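You operate a simulated robot arm through the tools that you are given. There is no shell and no other tool. Be economical: measure what you need, move in short steps, check, and stop when the job is done.

You are at the controls of a simulated robot arm. One attempt, no reset.

Task
Brush the small panel's dull joint bright, then rub tallow on both joints.
Fine: wire brush and tallow back where they stood. Set down upright: wire brush, green tallow stick.

It is judged by the outcome, as a careful person would: the job done as asked, and still so three seconds after it is handed in. It fails if anything else is knocked over, pushed out of place, dropped, spilled or broken.

Robot
A 6-joint arm with a two-finger parallel gripper, fixed in place. Base frame: the origin is at the foot of the arm, x ahead of it, y to its left, z up; the work surface is at about z = 900. Lengths are in mm, angles in rad, forces in N, time in s.
With the tool pointing down near the work surface it reaches from about 240 to 660 mm from the base axis. Its first joint turns from -1.152 to 1.152 rad. Payload 2.9 kg.
The TCP is the grasp point between the finger pads, 30 mm short of the fingertips. In the tool frame z runs along the fingers and y along their closing line. Largest opening 110 mm; finger width 20, thickness 10; the body of the gripper, 48 by 112 mm, starts 55 mm behind the TCP.
Orientation is that of the tool frame in the base frame, as a unit quaternion [x, y, z, w]. With the fingers straight down and closing along the base's y, the tool's x points along the base's -x, its y along +y and its z along -z.

Tools
- The arm moves only by the tool apply_moves. Its argument "motion" is a list that holds one entry, the list of rows, each a list of 7 numbers: the shift along the tool's x, y, z in mm, then the turn, a rotation vector about the tool's x, y, z in rad, then the gripper command, from -1 (fully open) to 1 (shut), values between in proportion. In form: [[[dx, dy, dz, wx, wy, wz, gripper], ...]]. A call has 1 to 12 rows; each row shifts and turns the commanded pose from where the row before left it, along the tool's axes as they then stand. Rows are played at 5 a second. More than 50 mm and 0.15 rad between two rows, or a gripper value outside its range, and nothing of the call is played. Where a pose cannot be reached the arm comes as near as it can. A force on the tool above 40 N (or 10 N above the force at the start of the call, whichever is more), or a blocked arm, ends the call early, and 0.2 s more pass. The fingers move at their own pace (about 108 mm/s each) and stop on an object; they squeeze with about 23 N. The grip force told is the motor's: it shows also when the fingers shut on nothing. Time passes only in rows, and 0.2 s behind the last, so rows that do not move let the fingers close. It gives the time, the measured TCP pose, the force on the tool (base axes), the opening and the grip force at its end, in the units of the frame above (readings bear some noise), with the torque about the TCP (base axes, N m) and any sound that the robot's microphone picked up, and new pictures: "views" is both (left out), scene, wrist or none.
- Cameras (640 x 400 px; columns grow to the right, rows downward): "scene" is fixed at [89.4, 439.4, 1401.4]; the picture's right is [-0.67, -0.74, 0.00], its down [-0.31, 0.28, -0.91] and it looks along [0.67, -0.61, -0.41] (base axes); focal length 318 px, centre (320, 200). "wrist" rides on the gripper at [72, 17, -103] in the tool frame; the picture's right is [-0.23, 0.97, 0.00], its down [-0.76, -0.18, -0.62] and it looks along [-0.61, -0.14, 0.78] (tool axes); focal length 222 px, centre (320, 200).
- point_at(camera, pixels): for up to 12 pixels [column, row] of the newest picture of that camera ("zoom" is the newest enlarged one), the place [x, y, z] in the base frame of the surface seen there, good to about 2 mm. It takes no simulated time.
- close_up(camera, box): a new picture of the part [left, top, right, bottom] of that camera's present view, enlarged. It takes no simulated time.
- close_job(): hands the job in; it is judged then, once.

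Keep the steps short. Do not move on a guess: measure, check each grasp and each placing, and mend mistakes. In all there are 80 turns and 200 pictures (those below and enlarged ones count). Leave the gripper open and the arm clear of the work at the hand-in unless told otherwise, and finish with a single line.

The tools are called after "Emit:" as name(argument=value, ...) on one line, values as JSON. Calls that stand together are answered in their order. apply_moves: Moves the arm, as the interface text tells. Its arguments: {"type":"object","properties":{"motion":{"type":"array","items":{"type":"array","items":{"type":"array","items":{"type":"number"}}}},"views":{"type":"string","enum":["both","scene","wrist","none"]}},"required":["motion"]} The other tools are called the same way: point_at (camera, pixels) gives the place of the surface under pixels of a picture; close_up (camera, box) takes an enlarged picture of a part of a camera's view; close_job () hands the job in.

At the start:

```text
time_s: 0.0
eef_pos: [387.1, 29.2, 1264.9]
ee_rot: [-0.001, 1.0, 0.0, 0.0]
contact_force: [-0.2, -0.8, 0.0]
moment: [-0.01, -0.02, 0.01]
grip_width: 110.0
gripper_force: 0.0
```

scene: 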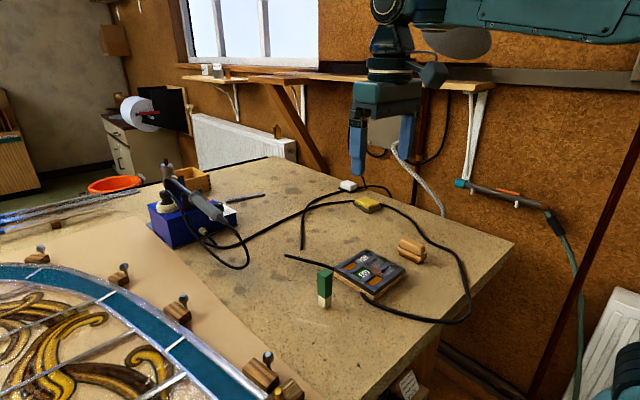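
wrist: 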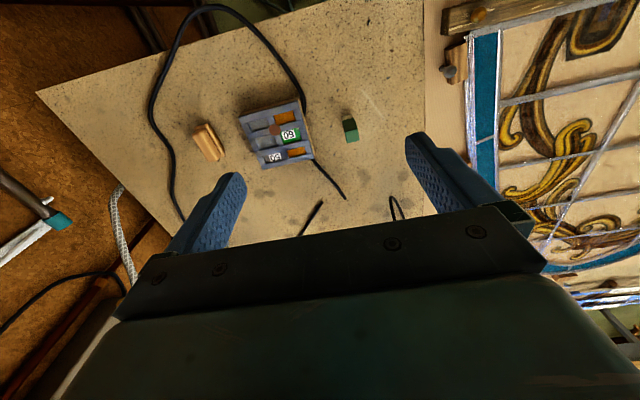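

I see the green tallow stick at scene (325,288), the small panel at (370,272), and a wooden block (maybe the brush) at (411,250). I will enlarge these first.

Emit:
close_up(camera="scene", box=[290, 220, 450, 320])

Emit:
close_up(camera="wrist", box=[180, 80, 380, 205])

```text
4.00 times, centred on (370, 270) of scene
```

zoom: 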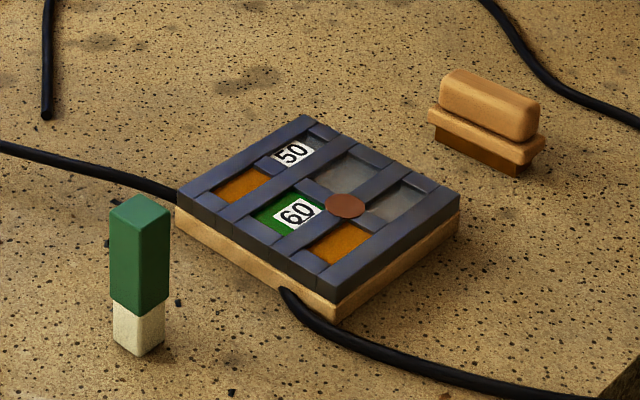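

```text
3.20 times, centred on (280, 142) of wrist
```

zoom: 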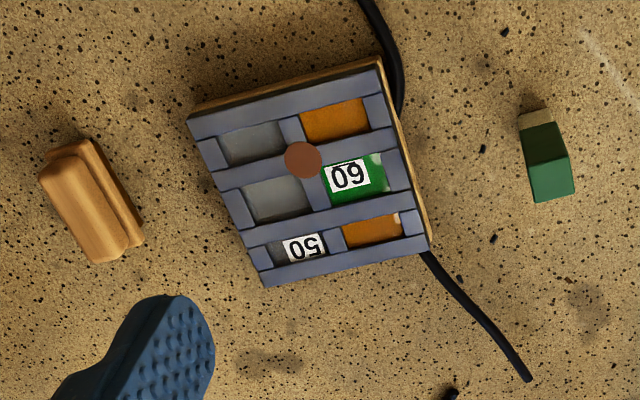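

Next I measure the points in the wrist zoom: the brush ends, panel joints and corners, and the tallow.

Emit:
point_at(camera="zoom", pixels=[[302, 160], [318, 208], [335, 240], [195, 125], [380, 70], [428, 245], [268, 280], [62, 175], [108, 250], [130, 235], [552, 180], [535, 118]])

Emit:
point_at(camera="scene", pixels=[[324, 271], [325, 285], [324, 303], [404, 241], [420, 248], [411, 256], [376, 271], [366, 262], [357, 258], [354, 268]])

```text
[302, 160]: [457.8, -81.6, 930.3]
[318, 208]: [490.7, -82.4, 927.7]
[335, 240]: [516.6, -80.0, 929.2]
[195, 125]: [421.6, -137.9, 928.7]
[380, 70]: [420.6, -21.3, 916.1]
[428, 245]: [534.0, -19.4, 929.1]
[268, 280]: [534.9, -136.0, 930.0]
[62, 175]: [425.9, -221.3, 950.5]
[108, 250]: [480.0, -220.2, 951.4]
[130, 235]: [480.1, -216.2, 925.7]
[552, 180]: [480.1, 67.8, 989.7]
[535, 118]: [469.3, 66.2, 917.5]
```

```text
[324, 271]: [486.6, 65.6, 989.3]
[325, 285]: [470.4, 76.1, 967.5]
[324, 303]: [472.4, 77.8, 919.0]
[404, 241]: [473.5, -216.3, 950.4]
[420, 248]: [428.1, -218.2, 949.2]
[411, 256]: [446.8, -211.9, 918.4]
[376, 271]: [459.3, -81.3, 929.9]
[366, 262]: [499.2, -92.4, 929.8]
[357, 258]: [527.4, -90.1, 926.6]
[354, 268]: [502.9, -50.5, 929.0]
```

Going in for a closer wrist view of the panel: the arm drops to about (341,-49,1097).

Emit:
apply_moves(motion=[[[11.5, -19.5, 42, 0, 0, 0, -1], [11.5, -19.5, 42, 0, 0, 0, -1], [11.5, -19.5, 42, 0, 0, 0, -1], [11.5, -19.5, 42, 0, 0, 0, -1]]], views="wrist")

Emit:
close_up(camera="wrist", box=[200, 100, 440, 250])

```text
time_s: 1.0
eef_pos: [341.8, -49.2, 1097.2]
ee_rot: [0.001, 1.0, 0.0, 0.002]
contact_force: [0.9, 0.1, 0.5]
moment: [-0.03, 0.02, -0.03]
grip_width: 110.0
gripper_force: 0.0
```

wrist: 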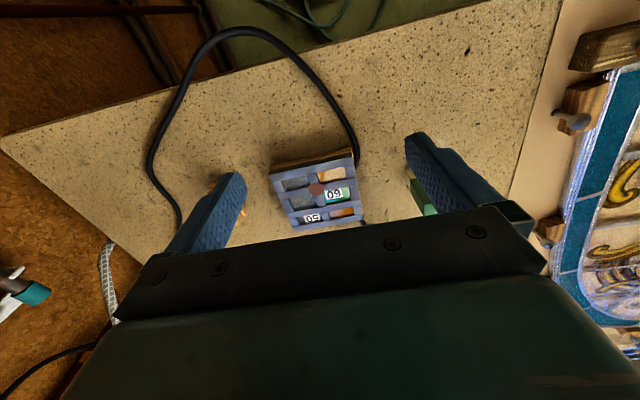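

```text
2.67 times, centred on (320, 175) of wrist
```

zoom: 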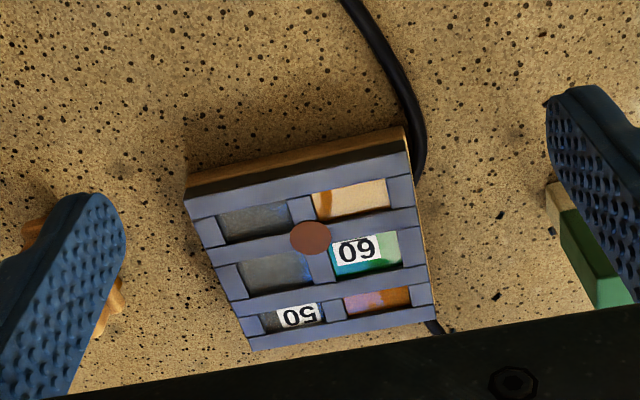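

The only brown spot is at the first crossing, with the second crossing near zoom (325,292). I measure both, and the lead edges.

Emit:
point_at(camera="zoom", pixels=[[310, 238], [323, 293], [292, 240], [328, 238], [270, 290], [270, 302], [300, 210], [316, 270], [332, 315], [190, 200], [428, 315], [400, 165]])

Emit:
close_up(camera="scene", box=[330, 240, 410, 290])

```text
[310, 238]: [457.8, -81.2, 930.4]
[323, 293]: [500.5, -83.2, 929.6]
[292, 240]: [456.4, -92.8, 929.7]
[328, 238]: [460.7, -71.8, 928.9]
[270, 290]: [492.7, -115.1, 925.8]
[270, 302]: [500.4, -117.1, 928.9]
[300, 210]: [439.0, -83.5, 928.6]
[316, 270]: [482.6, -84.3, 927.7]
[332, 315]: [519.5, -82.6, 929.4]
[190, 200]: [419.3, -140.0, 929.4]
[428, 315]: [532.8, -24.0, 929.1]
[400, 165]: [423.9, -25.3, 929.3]
```

```text
8.00 times, centred on (370, 265) of scene
```

zoom: 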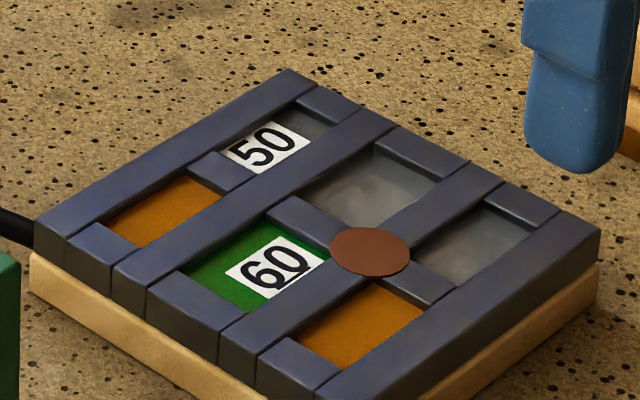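

Next I measure the second crossing, zoom (262,190), then look closely at the brush and tallow in the scene view.

Emit:
point_at(camera="zoom", pixels=[[262, 190], [371, 252], [331, 252], [410, 252], [371, 276], [371, 227], [230, 172], [300, 212]])

Emit:
close_up(camera="scene", box=[285, 255, 365, 315])

```text
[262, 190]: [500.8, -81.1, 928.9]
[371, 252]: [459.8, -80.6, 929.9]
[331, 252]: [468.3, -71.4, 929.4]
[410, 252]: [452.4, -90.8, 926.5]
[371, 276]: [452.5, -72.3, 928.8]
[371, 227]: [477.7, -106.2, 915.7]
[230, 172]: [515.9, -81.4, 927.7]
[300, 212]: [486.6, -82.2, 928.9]
```

```text
6.67 times, centred on (325, 285) of scene
```

zoom: 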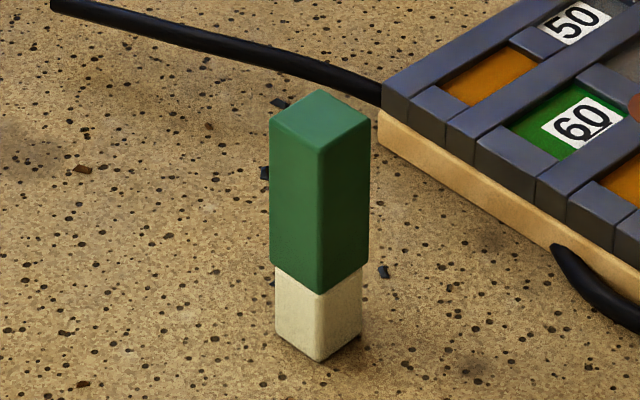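

Measuring the tallow's top corners and lower parts.

Emit:
point_at(camera="zoom", pixels=[[320, 96], [276, 120], [320, 145], [364, 122], [320, 120], [295, 200], [345, 200], [320, 290], [295, 310], [340, 310], [320, 358]])

Emit:
apply_moves(motion=[[[-28, -42, 0, 0, 0, 0, -1], [-28, -42, 0, 0, 0, 0, -1], [-28, -42, 0, 0, 0, 0, -1], [-27, -43, 0, 0, 0, 0, -1]]], views="both")

Emit:
close_up(camera="scene", box=[385, 225, 441, 275])

```text
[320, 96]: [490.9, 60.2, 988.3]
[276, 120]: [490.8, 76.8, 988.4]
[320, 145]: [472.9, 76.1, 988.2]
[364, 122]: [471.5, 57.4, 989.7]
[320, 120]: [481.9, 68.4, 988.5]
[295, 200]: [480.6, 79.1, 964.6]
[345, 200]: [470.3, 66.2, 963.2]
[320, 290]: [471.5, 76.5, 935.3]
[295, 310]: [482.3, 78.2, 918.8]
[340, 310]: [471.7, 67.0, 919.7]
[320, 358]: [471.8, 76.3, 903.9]
```

```text
refused: row 1 steps farther than a row can; nothing moved
```

```text
8.00 times, centred on (413, 250) of scene
```

zoom: 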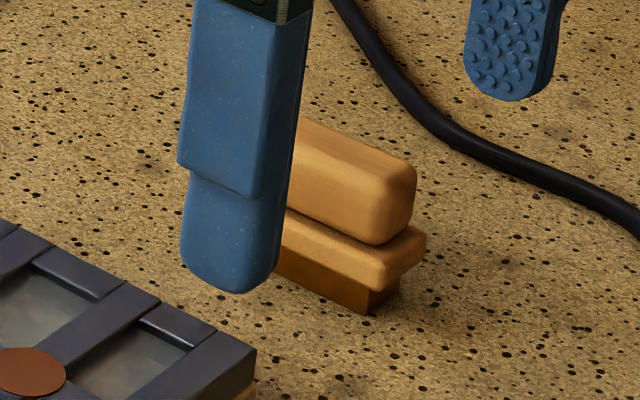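

The tallow is centred at about (481,68), roughly 20 mm square, with green from z 933 to 989. That move was over the row limit, so I use smaller rows to get above the brush.

Emit:
apply_moves(motion=[[[-22, -34, 0, 0, 0, 0, -1], [-22, -34, 0, 0, 0, 0, -1], [-22, -34, 0, 0, 0, 0, -1], [-22, -34, 0, 0, 0, 0, -1], [-22, -34, 0, 0, 0, 0, -1]]], views="both")

Emit:
close_up(camera="scene", box=[385, 225, 441, 275])

```text
time_s: 2.2
eef_pos: [449.7, -220.0, 1095.6]
ee_rot: [0.001, 1.0, 0.0, 0.0]
contact_force: [-0.2, -0.5, 0.2]
moment: [0.01, -0.04, -0.02]
grip_width: 110.2
gripper_force: 0.0
```

scene: 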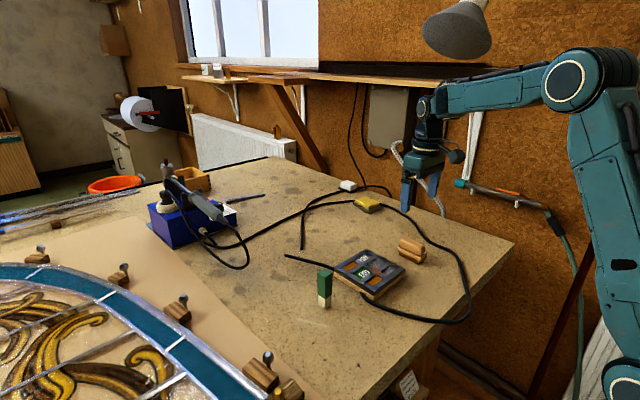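
wrist: 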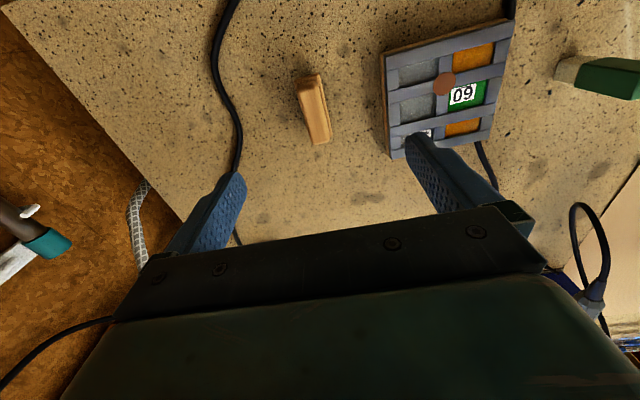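

```text
8.00 times, centred on (413, 250) of scene
```

zoom: 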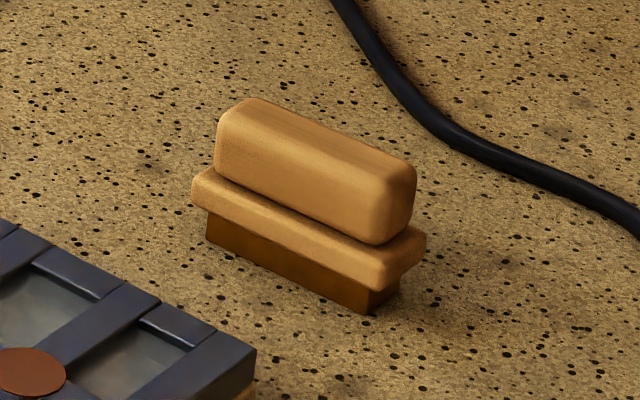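

Emit:
point_at(camera="zoom", pixels=[[216, 160], [384, 243], [193, 195], [382, 290], [424, 245], [410, 175], [375, 160], [245, 105], [300, 145], [290, 240], [500, 150], [365, 310]])

Emit:
close_up(camera="wrist", box=[260, 60, 380, 160])

```text
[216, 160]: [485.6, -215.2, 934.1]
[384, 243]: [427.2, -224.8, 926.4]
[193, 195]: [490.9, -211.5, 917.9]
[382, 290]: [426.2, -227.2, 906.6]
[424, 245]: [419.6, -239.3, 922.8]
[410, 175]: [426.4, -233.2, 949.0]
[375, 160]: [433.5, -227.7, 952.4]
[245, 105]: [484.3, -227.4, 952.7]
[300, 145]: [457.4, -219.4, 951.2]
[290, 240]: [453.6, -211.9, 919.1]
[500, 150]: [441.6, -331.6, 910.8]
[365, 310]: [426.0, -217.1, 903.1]
```

```text
4.00 times, centred on (320, 110) of wrist
```

zoom: 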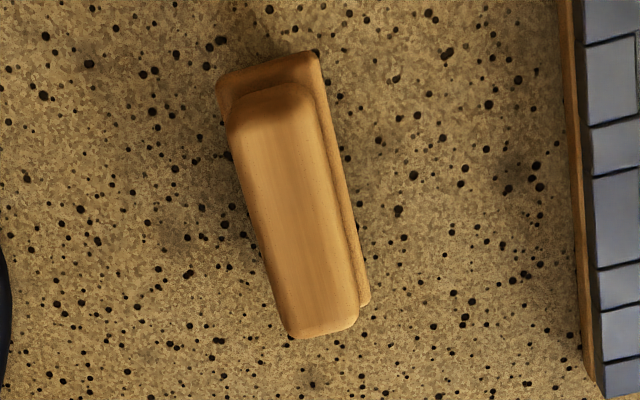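

The brush is centred at about (455,-225) and lies along x. Its handle runs z 927–952 above a wider flange. I lower the open fingers until the tips reach about z 929 (TCP 959), then check before closing.

Emit:
apply_moves(motion=[[[-5, -5, 40, 0, 0, 0, -1], [0, 0, 45, 0, 0, 0, -1], [0, 0, 35, 0, 0, 0, -1], [0, 0, 17, 0, 0, 0, -1], [0, 0, 0, 0, 0, 0, -1]]], views="both")

Emit:
close_up(camera="scene", box=[372, 215, 452, 275])

```text
time_s: 3.4
eef_pos: [456.4, -223.7, 959.6]
ee_rot: [0.001, 1.0, -0.001, 0.001]
contact_force: [-0.1, 0.0, -0.1]
moment: [0.0, 0.0, 0.0]
grip_width: 110.1
gripper_force: 0.0
```

scene: 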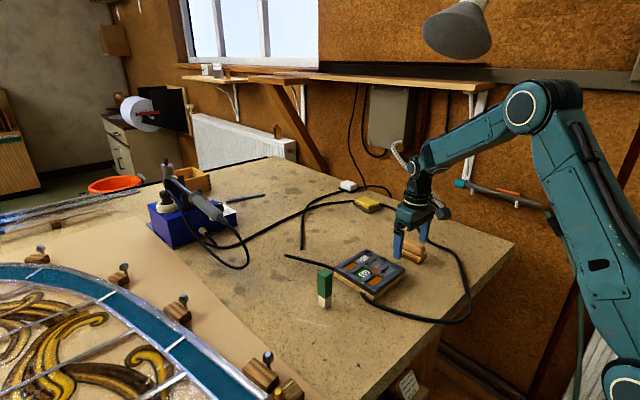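
wrist: 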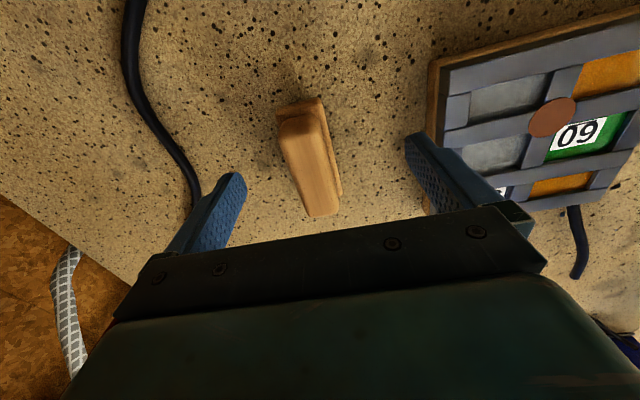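

```text
6.67 times, centred on (412, 245) of scene
```

zoom: 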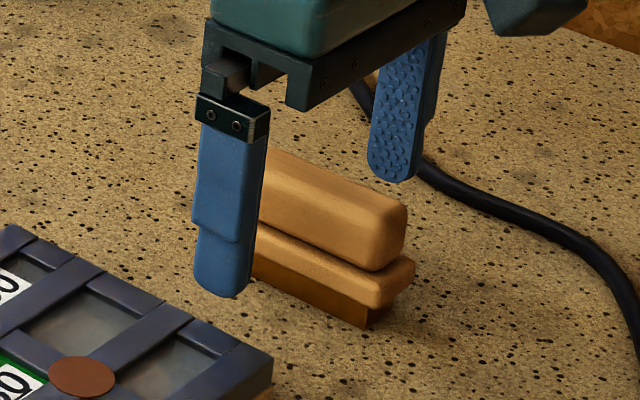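

The fingers straddle the handle, so I close on it.

Emit:
apply_moves(motion=[[[0, 0, 0, 0, 0, 0, 0.4], [0, 0, 0, 0, 0, 0, 0.4], [0, 0, 0, 0, 0, 0, 0.6], [0, 0, 0, 0, 0, 0, 1], [0, 0, 0, 0, 0, 0, 1]]], views="wrist")

Emit:
close_up(camera="scene", box=[372, 215, 452, 275])

```text
time_s: 4.6
eef_pos: [456.9, -223.2, 958.8]
ee_rot: [0.0, 1.0, 0.001, 0.0]
contact_force: [-0.2, 0.2, -0.7]
moment: [-0.01, -0.02, -0.03]
grip_width: 23.3
gripper_force: 22.9
```

wrist: 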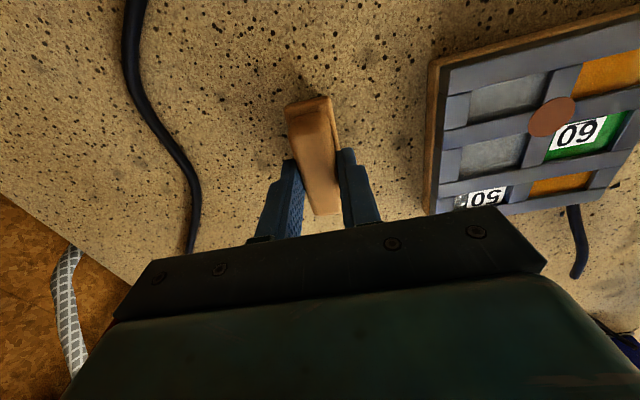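

```text
6.67 times, centred on (412, 245) of scene
```

zoom: 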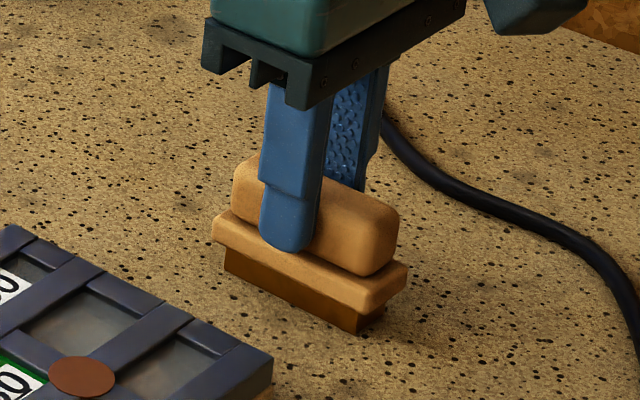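

Grip is 23.3 mm at 22.9 N. I measure whether the brush shifted, then lift it straight up to z≈1020.

Emit:
point_at(camera="zoom", pixels=[[260, 252], [330, 288], [371, 303], [403, 268], [214, 232]])

Emit:
apply_moves(motion=[[[0, 0, -20, 0, 0, 0, 1], [0, 0, -40, 0, 0, 0, 1], [0, 0, 0, 0, 0, 0, 1]]], views="scene")

Emit:
close_up(camera="scene", box=[352, 195, 452, 275])

```text
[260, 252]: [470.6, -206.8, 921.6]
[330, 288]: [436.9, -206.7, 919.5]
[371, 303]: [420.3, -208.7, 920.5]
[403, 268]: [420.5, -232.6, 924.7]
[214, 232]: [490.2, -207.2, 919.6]
```

```text
time_s: 5.4
eef_pos: [454.3, -225.6, 1019.0]
ee_rot: [0.0, 1.0, 0.0, 0.0]
contact_force: [0.0, 0.2, -1.3]
moment: [0.02, 0.03, 0.0]
grip_width: 23.3
gripper_force: 22.7
```

scene: 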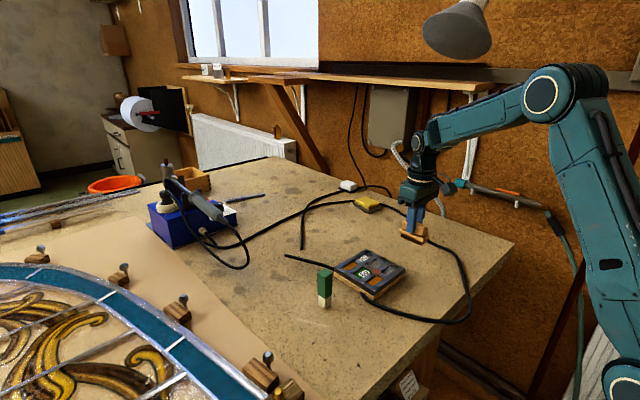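

```text
5.00 times, centred on (402, 235) of scene
```

zoom: 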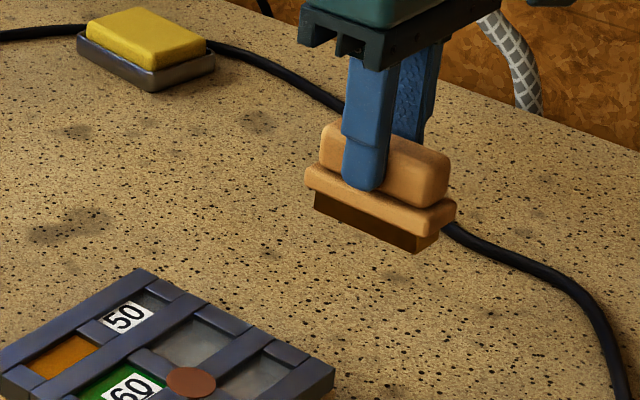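

Brush held level. Closing shifted it about +4.5 mm in y, so it goes back with TCP y≈-229. Next I carry it above the brown joint (458,-81).

Emit:
apply_moves(motion=[[[0, 48, 0, 0, 0, 0, 1], [0, 48, 0, 0, 0, 0, 1], [-2, 47, 0, 0, 0, 0, 1], [0, 0, 15, 0, 0, 0, 1], [0, 0, 8, 0, 0, 0, 1], [0, 0, 0, 0, 0, 0, 1]]], views="scene")

Emit:
close_up(camera="scene", box=[322, 220, 422, 300])

```text
time_s: 6.8
eef_pos: [457.6, -81.9, 994.8]
ee_rot: [0.001, 1.0, 0.001, 0.0]
contact_force: [-0.1, -0.5, -1.0]
moment: [0.0, 0.03, 0.02]
grip_width: 23.2
gripper_force: 23.1
```

scene: 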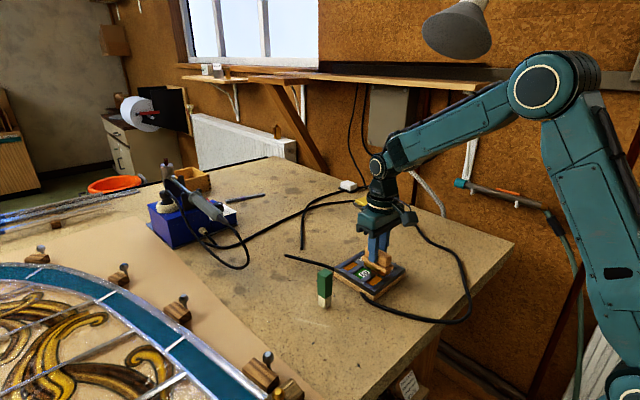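

```text
5.00 times, centred on (372, 260) of scene
```

zoom: 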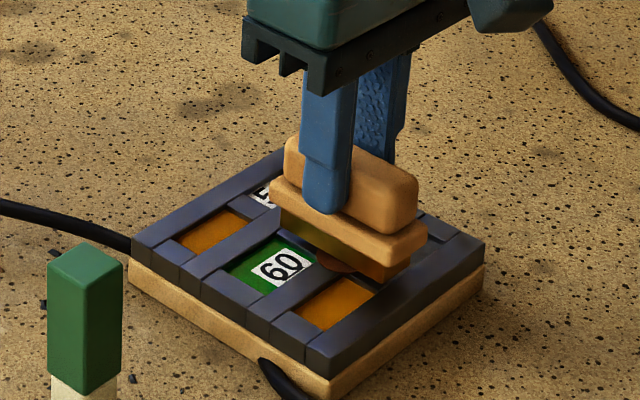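

Bristles about 5 mm above the joint. I lower in small steps until the force shows.

Emit:
apply_moves(motion=[[[0, 0, 2, 0, 0, 0, 1], [0, 0, 2, 0, 0, 0, 1], [0, 0, 1.5, 0, 0, 0, 1], [0, 0, 0, 0, 0, 0, 1]]], views="none")

```text
time_s: 7.8
eef_pos: [458.5, -81.8, 991.3]
ee_rot: [0.001, 1.0, 0.0, 0.0]
contact_force: [0.0, -0.2, 0.0]
moment: [-0.04, -0.01, -0.03]
grip_width: 23.1
gripper_force: 22.9
```

Emit:
apply_moves(motion=[[[0, 0, 1, 0, 0, 0, 1], [0, 0, 1, 0, 0, 0, 1], [0, 0, 0, 0, 0, 0, 1]]], views="none")

```text
time_s: 8.6
eef_pos: [459.2, -80.8, 989.0]
ee_rot: [0.0, 1.0, 0.0, 0.0]
contact_force: [0.1, -0.2, -0.8]
moment: [0.02, -0.03, -0.01]
grip_width: 23.3
gripper_force: 23.0
```

Still no contact (earlier readings noise only), so I go a little lower.

Emit:
apply_moves(motion=[[[0, 0, 1, 0, 0, 0, 1], [0, 0, 0, 0, 0, 0, 1]]], views="none")

Emit:
close_up(camera="scene", box=[347, 240, 407, 290])

```text
time_s: 9.2
eef_pos: [458.8, -83.1, 988.1]
ee_rot: [0.0, 1.0, 0.001, 0.0]
contact_force: [0.2, 0.6, -1.1]
moment: [0.0, -0.01, 0.01]
grip_width: 23.4
gripper_force: 22.8
```

```text
8.00 times, centred on (377, 265) of scene
```

zoom: 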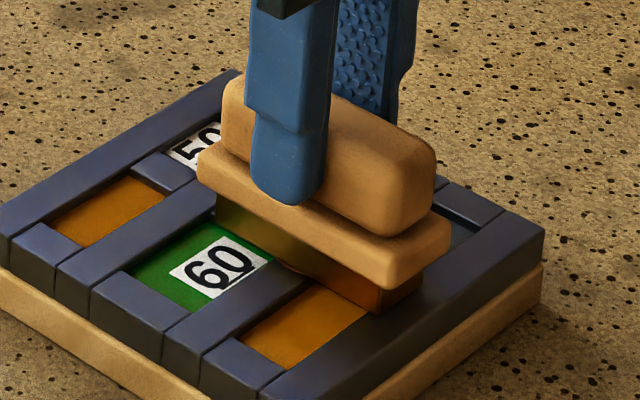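

Emit:
apply_moves(motion=[[[0, 0, 1, 0, 0, 0, 1], [0, 0, 0, 0, 0, 0, 1]]], views="none")

```text
time_s: 9.8
eef_pos: [458.1, -81.8, 987.5]
ee_rot: [0.0, 1.0, 0.0, 0.0]
contact_force: [1.2, 0.9, 0.3]
moment: [-0.01, 0.01, -0.03]
grip_width: 23.1
gripper_force: 22.6
```

Emit:
apply_moves(motion=[[[0, 0, 1, 0, 0, 0, 1], [0, 0, 0, 0, 0, 0, 1]]], views="none")

```text
time_s: 10.4
eef_pos: [458.0, -81.4, 987.7]
ee_rot: [-0.001, 1.0, 0.0, 0.001]
contact_force: [-3.3, -1.7, 14.4]
moment: [-0.01, 0.51, 0.02]
grip_width: 23.4
gripper_force: 23.3
```

Contact, 14 N and stiff. I ease up half a millimetre so the panel won't be dragged, then make one short stroke along x.

Emit:
apply_moves(motion=[[[0, 0, -0.6, 0, 0, 0, 1], [-6, 0, 0, 0, 0, 0, 1], [-6, 0, 0, 0, 0, 0, 1], [6, 0, 0, 0, 0, 0, 1], [6, 0, 0, 0, 0, 0, 1], [6, 0, 0, 0, 0, 0, 1], [6, 0, 0, 0, 0, 0, 1], [-6, 0, 0, 0, 0, 0, 1], [-6, 0, 0, 0, 0, 0, 1]]], views="scene")

Emit:
close_up(camera="scene", box=[322, 230, 422, 300])

```text
time_s: 12.4
eef_pos: [457.2, -79.8, 986.4]
ee_rot: [0.0, 1.0, 0.0, 0.0]
contact_force: [-0.4, 0.4, -1.1]
moment: [0.0, -0.01, 0.04]
grip_width: 23.0
gripper_force: 23.1
```

scene: 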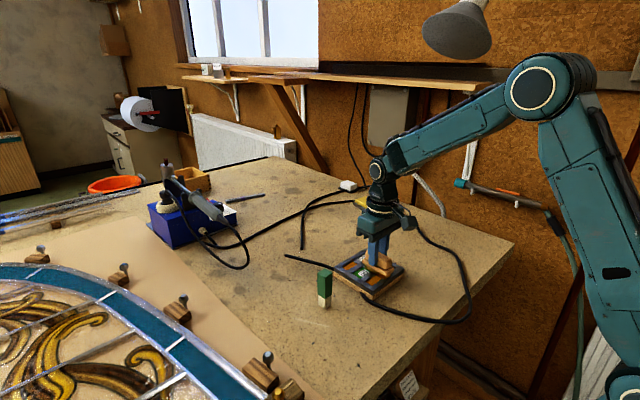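

```text
5.71 times, centred on (372, 265) of scene
```

zoom: 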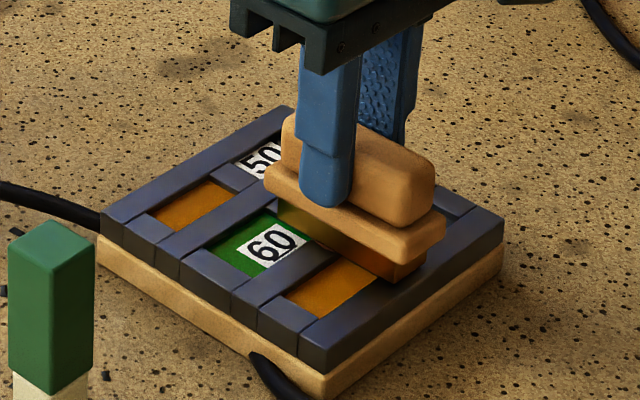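

That lost contact (force back to weight only). I go down 0.4 mm and read.

Emit:
apply_moves(motion=[[[0, 0, 0.35, 0, 0, 0, 1], [0, 0, 0, 0, 0, 0, 1]]], views="none")

```text
time_s: 13.0
eef_pos: [457.4, -81.4, 985.1]
ee_rot: [0.001, 1.0, 0.001, 0.0]
contact_force: [-0.3, -0.5, 0.1]
moment: [-0.05, 0.01, 0.0]
grip_width: 23.2
gripper_force: 22.8
```

Emit:
apply_moves(motion=[[[0, 0, 0.3, 0, 0, 0, 1], [0, 0, 0, 0, 0, 0, 1]]], views="none")

```text
time_s: 13.6
eef_pos: [456.8, -81.0, 985.7]
ee_rot: [0.0, 1.0, 0.0, 0.0]
contact_force: [0.4, -0.2, -1.4]
moment: [-0.01, -0.02, -0.02]
grip_width: 23.2
gripper_force: 23.3
```

Emit:
apply_moves(motion=[[[0, 0, 0.5, 0, 0, 0, 1], [0, 0, 0, 0, 0, 0, 1]]], views="none")

Emit:
close_up(camera="scene", box=[347, 240, 407, 290])

```text
time_s: 14.2
eef_pos: [458.3, -82.1, 985.7]
ee_rot: [0.0, 1.0, 0.0, 0.0]
contact_force: [0.7, -0.5, -0.3]
moment: [0.02, -0.02, -0.01]
grip_width: 23.1
gripper_force: 23.0
```

```text
8.00 times, centred on (377, 265) of scene
```

zoom: 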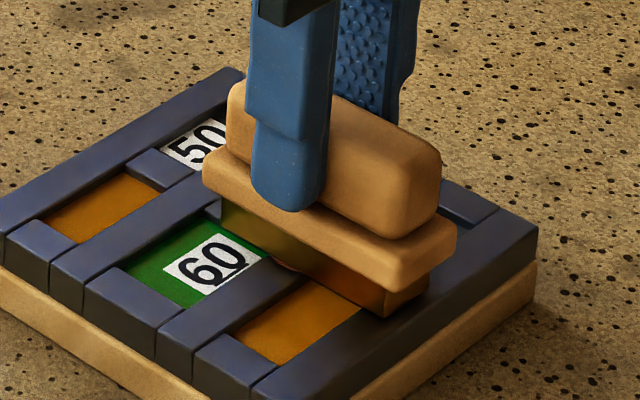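

The brush seems to have slid slightly up toward the fingertips. I continue down in half-millimetres.

Emit:
apply_moves(motion=[[[0, 0, 0.5, 0, 0, 0, 1], [0, 0, 0, 0, 0, 0, 1]]], views="none")

```text
time_s: 14.8
eef_pos: [458.5, -82.8, 985.3]
ee_rot: [0.0, 1.0, 0.0, 0.0]
contact_force: [0.4, -0.3, -0.7]
moment: [-0.02, 0.01, 0.01]
grip_width: 23.4
gripper_force: 23.4
```

Emit:
apply_moves(motion=[[[0, 0, 0.5, 0, 0, 0, 1], [0, 0, 0, 0, 0, 0, 1]]], views="none")

```text
time_s: 15.4
eef_pos: [458.4, -81.2, 985.9]
ee_rot: [0.0, 1.0, 0.001, 0.001]
contact_force: [-0.4, -0.7, 2.5]
moment: [-0.07, -0.06, -0.04]
grip_width: 23.5
gripper_force: 22.4
```

Light contact, about 3.5 N. Now short strokes along x at this height.

Emit:
apply_moves(motion=[[[-5, 0, 0.1, 0, 0, 0, 1], [-5, 0, 0, 0, 0, 0, 1], [5, 0, 0, 0, 0, 0, 1], [5, 0, 0, 0, 0, 0, 1], [5, 0, 0, 0, 0, 0, 1], [5, 0, 0, 0, 0, 0, 1], [-5, 0, 0, 0, 0, 0, 1], [-5, 0, 0, 0, 0, 0, 1]]], views="none")

Emit:
close_up(camera="scene", box=[347, 240, 407, 290])

```text
time_s: 17.2
eef_pos: [458.2, -81.2, 985.3]
ee_rot: [0.0, 1.0, 0.001, 0.0]
contact_force: [-1.6, -0.1, 3.2]
moment: [-0.03, 0.08, 0.01]
grip_width: 23.4
gripper_force: 22.5
```

```text
8.00 times, centred on (377, 265) of scene
```

zoom: 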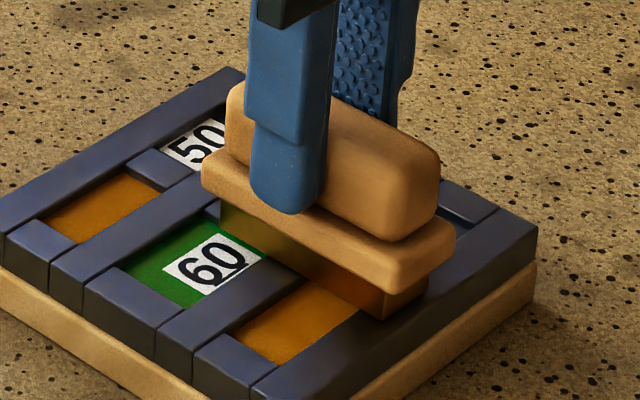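

Panel steady, contact held. More strokes, then I lift to look at the joint.

Emit:
apply_moves(motion=[[[-6, 0, 0.1, 0, 0, 0, 1], [-6, 0, 0, 0, 0, 0, 1], [8, 0, 0, 0, 0, 0, 1], [8, 0, 0, 0, 0, 0, 1], [8, 0, 0, 0, 0, 0, 1], [-8, 0, 0, 0, 0, 0, 1], [-8, 0, 0, 0, 0, 0, 1], [-8, 0, 0, 0, 0, 0, 1], [8, 0, 0, 0, 0, 0, 1], [8, 0, 0, 0, 0, 0, 1], [8, 0, 0, 0, 0, 0, 1], [-12, 0, 0, 0, 0, 0, 1]]], views="none")

Emit:
apply_moves(motion=[[[0, 0, -30, 0, 0, 0, 1], [0, -45, -10, 0, 0, 0, 1], [0, -45, 0, 0, 0, 0, 1]]], views="none")

Emit:
close_up(camera="scene", box=[322, 210, 422, 290])

```text
time_s: 19.8
eef_pos: [456.4, -81.2, 985.8]
ee_rot: [0.0, 1.0, 0.001, 0.0]
contact_force: [-4.6, -1.1, 10.3]
moment: [-0.02, 0.15, -0.01]
grip_width: 23.1
gripper_force: 22.5
```

```text
time_s: 20.6
eef_pos: [458.5, -173.7, 1027.5]
ee_rot: [-0.001, 1.0, 0.0, -0.001]
contact_force: [0.5, 0.2, -2.0]
moment: [0.02, -0.01, 0.02]
grip_width: 23.3
gripper_force: 22.8
```

```text
5.00 times, centred on (372, 250) of scene
```

zoom: 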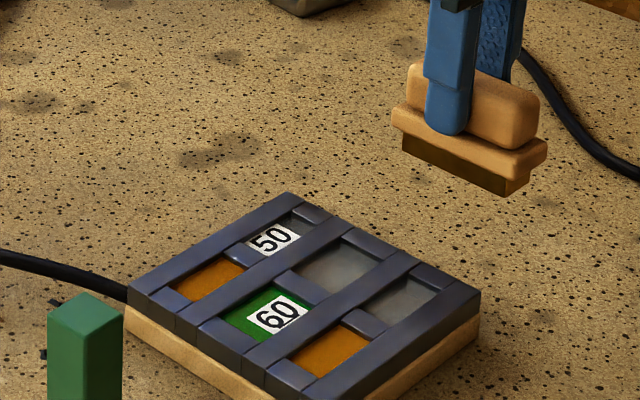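

The brown spot is gone. I look closer at the joint and re-measure the panel's position.

Emit:
close_up(camera="scene", box=[330, 240, 410, 290])

Emit:
point_at(camera="zoom", pixels=[[371, 252], [262, 190], [293, 72], [598, 230]])

```text
8.00 times, centred on (370, 265) of scene
```

zoom: 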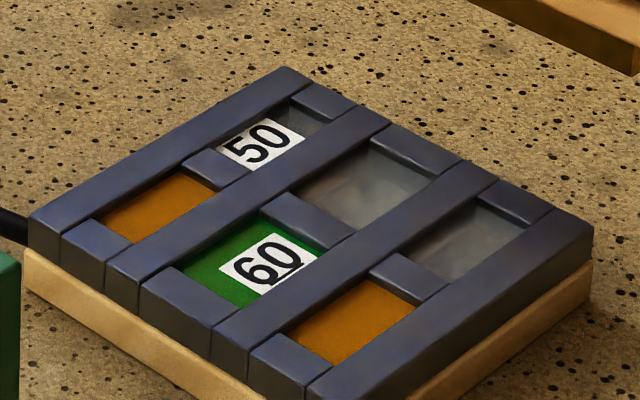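

```text
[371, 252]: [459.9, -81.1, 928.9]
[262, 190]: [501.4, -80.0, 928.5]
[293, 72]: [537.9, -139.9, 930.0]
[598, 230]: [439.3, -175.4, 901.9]
```

The joint is now clean like its neighbour, and the panel is within 1 mm of where it was. Next I measure the brush in the gripper to place it back accurately.

Emit:
close_up(camera="scene", box=[372, 205, 452, 265])

Emit:
point_at(camera="zoom", pixels=[[160, 155], [300, 222], [345, 240], [400, 195], [346, 255], [130, 130], [345, 215], [240, 210]])

```text
6.67 times, centred on (412, 235) of scene
```

zoom: 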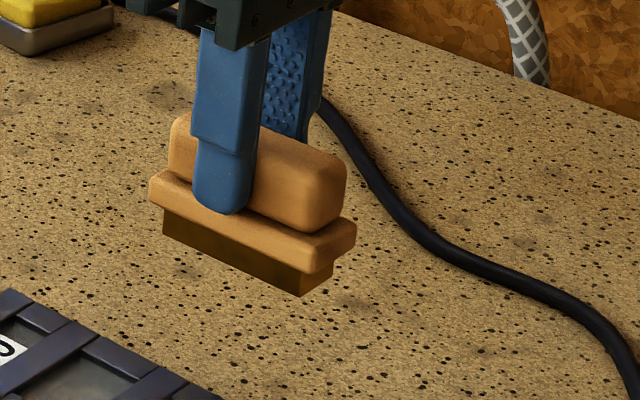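

```text
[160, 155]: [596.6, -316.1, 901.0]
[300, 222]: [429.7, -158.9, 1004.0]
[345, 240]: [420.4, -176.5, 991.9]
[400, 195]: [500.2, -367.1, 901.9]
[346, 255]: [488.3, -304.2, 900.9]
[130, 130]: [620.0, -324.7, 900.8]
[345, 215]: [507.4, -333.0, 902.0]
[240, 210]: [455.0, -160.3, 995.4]
```

Emit:
point_at(camera="zoom", pixels=[[152, 192], [305, 262], [353, 232], [230, 230], [302, 293], [166, 232], [280, 262]])

```text
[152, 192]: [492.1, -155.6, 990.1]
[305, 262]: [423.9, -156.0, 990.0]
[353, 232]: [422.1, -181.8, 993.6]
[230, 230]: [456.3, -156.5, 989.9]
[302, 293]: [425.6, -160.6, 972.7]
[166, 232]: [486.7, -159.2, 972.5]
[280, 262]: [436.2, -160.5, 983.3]
```

The brush needs to go -56 mm in y, -1.5 mm in x and about 71 mm down.

Emit:
apply_moves(motion=[[[1.5, -40, 0, 0, 0, 0, 1], [0, -16, 0, 0, 0, 0, 1], [0, 0, 40, 0, 0, 0, 1], [0, 0, 25, 0, 0, 0, 1], [0, 0, 2, 0, 0, 0, 1], [0, 0, 0, 0, 0, 0, 1]]], views="none")

Emit:
close_up(camera="scene", box=[385, 225, 441, 275])

```text
time_s: 22.0
eef_pos: [456.3, -227.3, 957.1]
ee_rot: [0.0, 1.0, 0.0, 0.0]
contact_force: [-0.9, 0.0, -1.1]
moment: [0.06, 0.03, 0.02]
grip_width: 23.5
gripper_force: 22.9
```

```text
8.00 times, centred on (413, 250) of scene
```

zoom: 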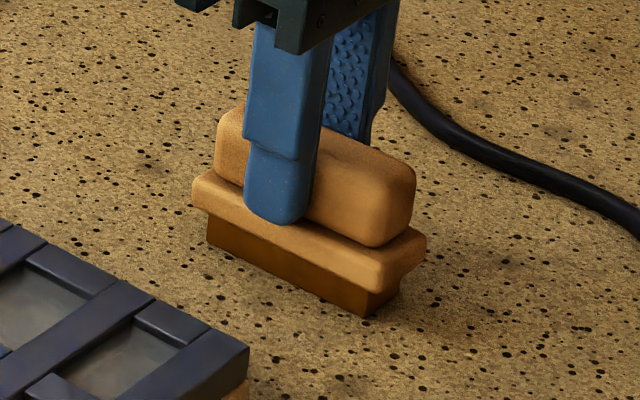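

This view matches the original almost pixel for pixel. Lowering gently to contact.

Emit:
apply_moves(motion=[[[0, 0, 0.7, 0, 0, 0, 1], [0, 0, 0, 0, 0, 0, 1]]], views="none")

```text
time_s: 22.6
eef_pos: [456.1, -227.1, 956.3]
ee_rot: [0.0, 1.0, 0.001, 0.0]
contact_force: [0.6, 0.7, -0.1]
moment: [0.01, -0.08, 0.02]
grip_width: 23.5
gripper_force: 23.0
```

Emit:
apply_moves(motion=[[[0, 0, 0.7, 0, 0, 0, 1], [0, 0, 0, 0, 0, 0, 1]]], views="none")

```text
time_s: 23.2
eef_pos: [457.4, -227.3, 957.3]
ee_rot: [0.0, 1.0, 0.0, 0.001]
contact_force: [-1.9, 0.2, 8.0]
moment: [0.02, -0.14, 0.03]
grip_width: 23.2
gripper_force: 22.8
```

Brush is on the table. I relieve the pressure, open the fingers and rise straight up.

Emit:
apply_moves(motion=[[[0, 0, -0.3, 0, 0, 0, 1], [0, 0, 0, 0, 0, 0, 0.4], [0, 0, 0, 0, 0, 0, 0], [0, 0, 0, 0, 0, 0, 0], [0, 0, -40, 0, 0, 0, 0], [0, 0, -45, 0, 0, 0, 0], [0, 0, -20, 0, 0, 0, 0]]], views="none")

Emit:
close_up(camera="scene", box=[385, 225, 441, 275])

```text
time_s: 24.8
eef_pos: [455.6, -225.8, 1063.5]
ee_rot: [0.001, 1.0, 0.001, 0.0]
contact_force: [0.1, -0.4, 0.1]
moment: [0.01, 0.01, -0.03]
grip_width: 55.4
gripper_force: 0.0
```

```text
8.00 times, centred on (413, 250) of scene
```

zoom: 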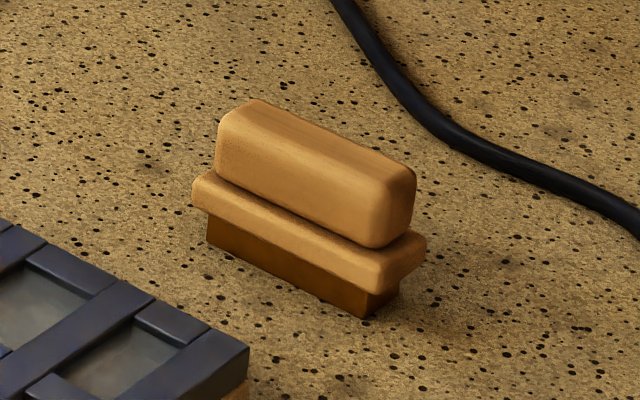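

The brush stands just as before. Now over to the tallow at (481,68), still high.

Emit:
apply_moves(motion=[[[-3.6, 42, 0, 0, 0, 0, 0], [-3.6, 42, 0, 0, 0, 0, 0], [-3.6, 42, 0, 0, 0, 0, 0], [-3.6, 42, 0, 0, 0, 0, 0], [-3.6, 42, 0, 0, 0, 0, 0], [-3.6, 42, 0, 0, 0, 0, 0], [-3.6, 42.5, 0, 0, 0, 0, 0], [0, 0, 0, 0, 0, 0, 0]]], views="both")

Emit:
close_up(camera="wrist", box=[230, 60, 430, 200])

```text
time_s: 26.6
eef_pos: [479.8, 69.4, 1060.4]
ee_rot: [0.0, 1.0, 0.0, 0.0]
contact_force: [1.1, 0.2, 0.5]
moment: [-0.06, -0.02, -0.01]
grip_width: 54.9
gripper_force: 0.1
```

scene: 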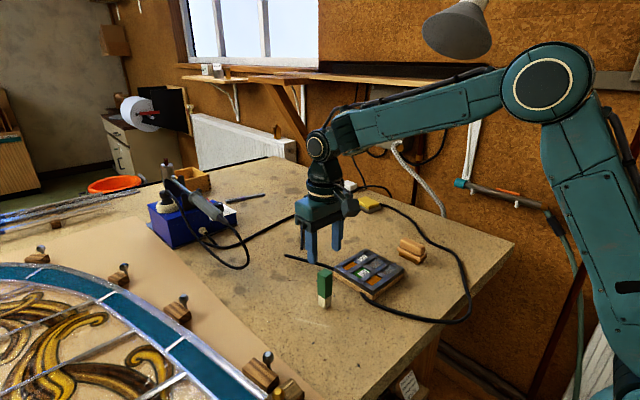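
wrist: 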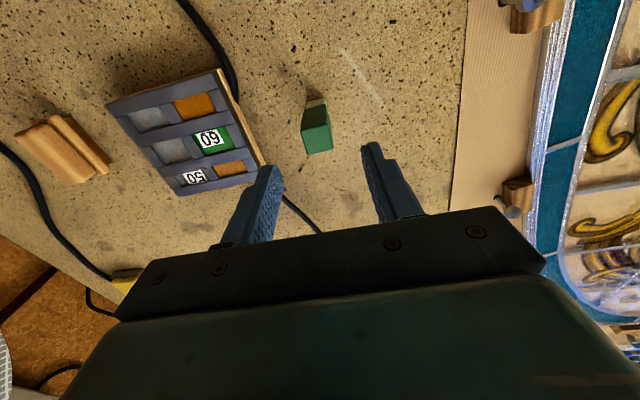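

```text
2.86 times, centred on (330, 130) of wrist
```

zoom: 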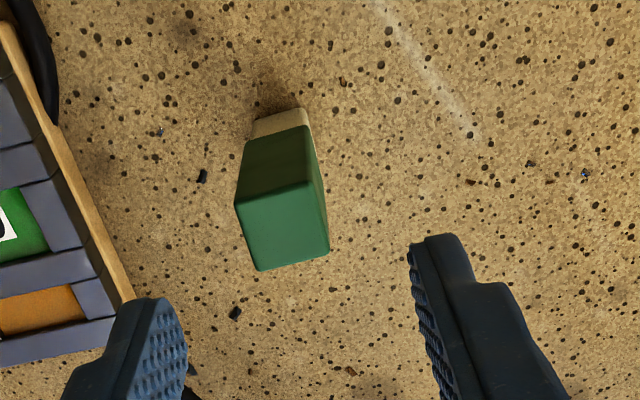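

Emit:
point_at(camera="zoom", pixels=[[240, 207], [312, 188], [326, 250], [258, 266], [284, 228]])

Emit:
apply_moves(motion=[[[0, 0, 30, 0, 0, 0, 0], [0, 0, 25, 0, 0, 0, 0], [0, 0, 0, 0, 0, 0, 0]]], views="scene")

Emit:
close_up(camera="scene", box=[275, 235, 375, 315])

```text
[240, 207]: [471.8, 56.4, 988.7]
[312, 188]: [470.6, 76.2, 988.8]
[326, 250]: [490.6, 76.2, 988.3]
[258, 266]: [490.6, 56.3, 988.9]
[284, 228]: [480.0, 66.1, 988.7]
```

```text
time_s: 27.4
eef_pos: [481.0, 66.6, 1005.2]
ee_rot: [0.0, 1.0, 0.0, 0.001]
contact_force: [-0.7, 0.1, -0.1]
moment: [0.02, -0.01, 0.03]
grip_width: 54.8
gripper_force: 0.0
```

scene: 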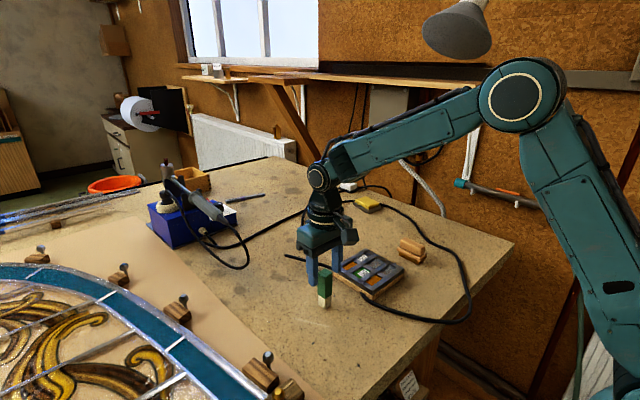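

```text
5.00 times, centred on (325, 275) of scene
```

zoom: 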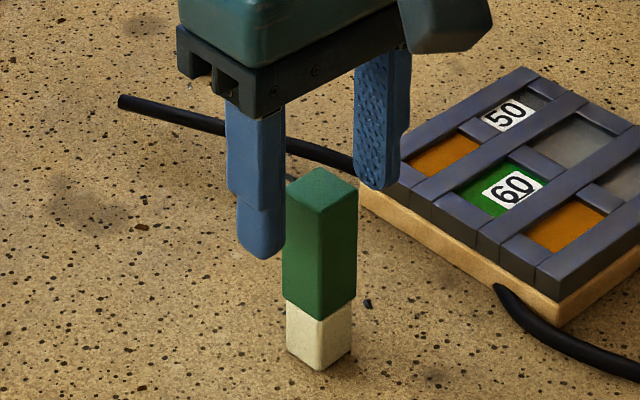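

The stick is centred at (480.7,66.5). I shift 1 mm in y, go down to TCP z≈966 and close gently in stages.

Emit:
apply_moves(motion=[[[0, -1, 25, 0, 0, 0, 0], [0, 0, 14, 0, 0, 0, 0], [0, 0, 0, 0, 0, 0, 0.3], [0, 0, 0, 0, 0, 0, 0.5], [0, 0, 0, 0, 0, 0, 0.55], [0, 0, 0, 0, 0, 0, 0.58]]], views="wrist")

Emit:
close_up(camera="scene", box=[275, 235, 375, 315])

```text
time_s: 28.8
eef_pos: [480.9, 66.4, 966.3]
ee_rot: [0.0, 1.0, 0.001, 0.0]
contact_force: [-0.5, -0.5, 0.1]
moment: [0.01, -0.01, 0.02]
grip_width: 24.0
gripper_force: 1.1
```

wrist: 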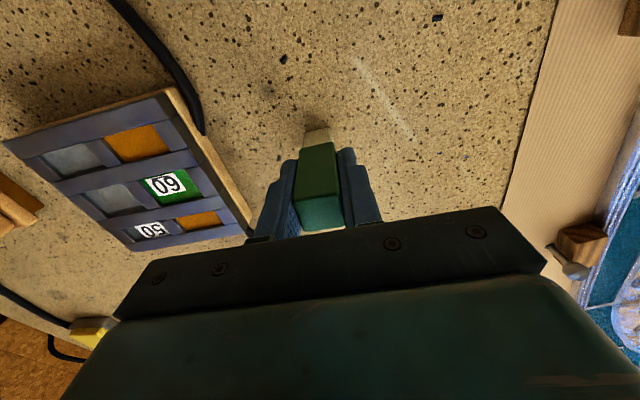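

```text
5.00 times, centred on (325, 275) of scene
```

zoom: 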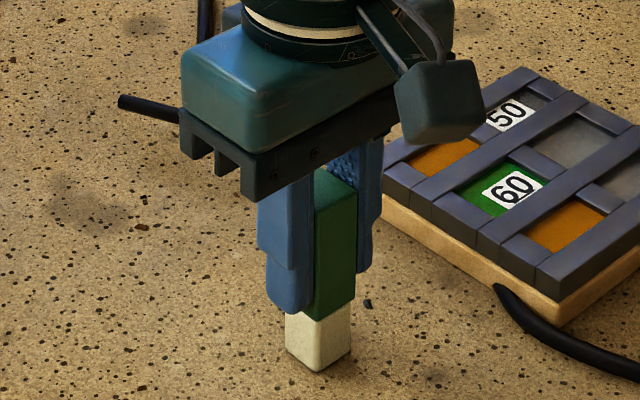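

The stick stands between the fingers unmoved. I shut, then lift it 45 mm.

Emit:
apply_moves(motion=[[[0, 0, 0, 0, 0, 0, 0.65], [0, 0, 0, 0, 0, 0, 1], [0, 0, 0, 0, 0, 0, 1], [0, 0, -15, 0, 0, 0, 1], [0, 0, -30, 0, 0, 0, 1], [0, 0, 0, 0, 0, 0, 1]]], views="none")

Emit:
close_up(camera="scene", box=[275, 215, 375, 295])

```text
time_s: 30.2
eef_pos: [481.7, 65.1, 1013.4]
ee_rot: [0.001, 1.0, 0.001, 0.0]
contact_force: [0.4, 0.2, 0.6]
moment: [-0.02, -0.05, 0.02]
grip_width: 23.4
gripper_force: 23.5
```

```text
5.00 times, centred on (325, 255) of scene
```

zoom: 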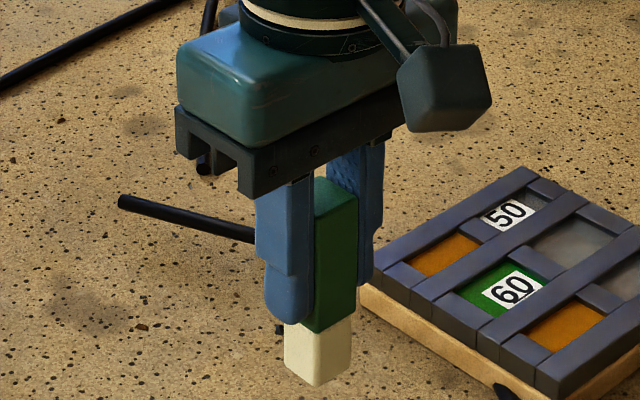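

Held firmly and upright, white end down. Next to the second joint (501,-81), staying 15 mm above the panel.

Emit:
apply_moves(motion=[[[-5, -37, 0, 0, 0, 0, 1], [-5, -37, 0, 0, 0, 0, 1], [-5, -37, 0, 0, 0, 0, 1], [-5, -36.5, 0, 0, 0, 0, 1], [0, 0, 10, 0, 0, 0, 1], [0, 0, 0, 0, 0, 0, 1]]], views="none")

Emit:
close_up(camera="scene", box=[325, 235, 405, 295])

```text
time_s: 31.6
eef_pos: [503.5, -82.1, 1002.2]
ee_rot: [0.0, 1.0, -0.001, 0.001]
contact_force: [0.3, -0.4, -0.8]
moment: [-0.01, -0.03, -0.01]
grip_width: 23.7
gripper_force: 23.1
```

```text
6.67 times, centred on (365, 265) of scene
```

zoom: 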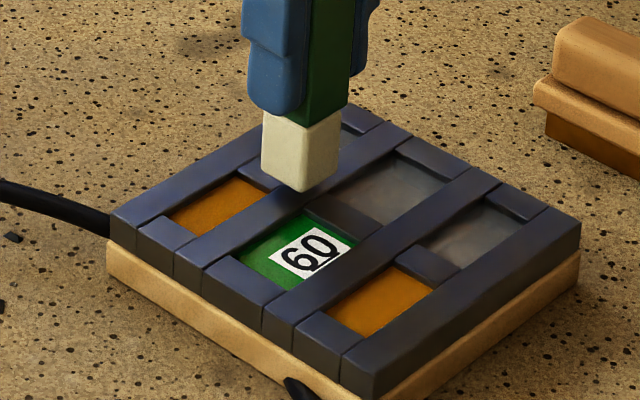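

Over the second joint, about 6 mm above. Lowering in small steps until contact.

Emit:
apply_moves(motion=[[[0, 0, 2, 0, 0, 0, 1], [0, 0, 1.5, 0, 0, 0, 1], [0, 0, 0, 0, 0, 0, 1]]], views="none")

Emit:
apply_moves(motion=[[[0, 0, 0.7, 0, 0, 0, 1], [0, 0, 0, 0, 0, 0, 1]]], views="none")

Emit:
apply_moves(motion=[[[0, 0, 0.6, 0, 0, 0, 1], [0, 0, 0, 0, 0, 0, 1]]], views="none")

```text
time_s: 32.4
eef_pos: [502.6, -81.7, 999.4]
ee_rot: [0.0, 1.0, -0.001, 0.0]
contact_force: [-0.1, 0.6, -0.9]
moment: [0.03, -0.01, 0.0]
grip_width: 23.4
gripper_force: 23.5
```

```text
time_s: 33.0
eef_pos: [501.7, -83.0, 997.6]
ee_rot: [0.001, 1.0, -0.001, 0.0]
contact_force: [-0.2, 0.4, -1.1]
moment: [0.02, 0.0, 0.0]
grip_width: 23.6
gripper_force: 23.0
```

```text
time_s: 33.6
eef_pos: [503.1, -81.9, 997.1]
ee_rot: [0.0, 1.0, 0.0, 0.0]
contact_force: [0.0, 0.7, -0.9]
moment: [-0.02, -0.03, -0.01]
grip_width: 23.6
gripper_force: 23.1
```

Emit:
apply_moves(motion=[[[0, 0, 0.6, 0, 0, 0, 1], [0, 0, 0, 0, 0, 0, 1]]], views="none")

Emit:
apply_moves(motion=[[[0, 0, 0.5, 0, 0, 0, 1], [0, 0, 0, 0, 0, 0, 1]]], views="none")

```text
time_s: 34.2
eef_pos: [501.7, -82.0, 998.1]
ee_rot: [0.001, 1.0, 0.0, 0.0]
contact_force: [-0.3, -0.6, -1.4]
moment: [0.02, 0.0, 0.02]
grip_width: 23.1
gripper_force: 23.3
```

```text
time_s: 34.8
eef_pos: [502.4, -80.6, 996.7]
ee_rot: [-0.001, 1.0, 0.0, 0.0]
contact_force: [0.8, 0.4, -0.3]
moment: [0.01, 0.0, 0.0]
grip_width: 23.4
gripper_force: 23.2
```

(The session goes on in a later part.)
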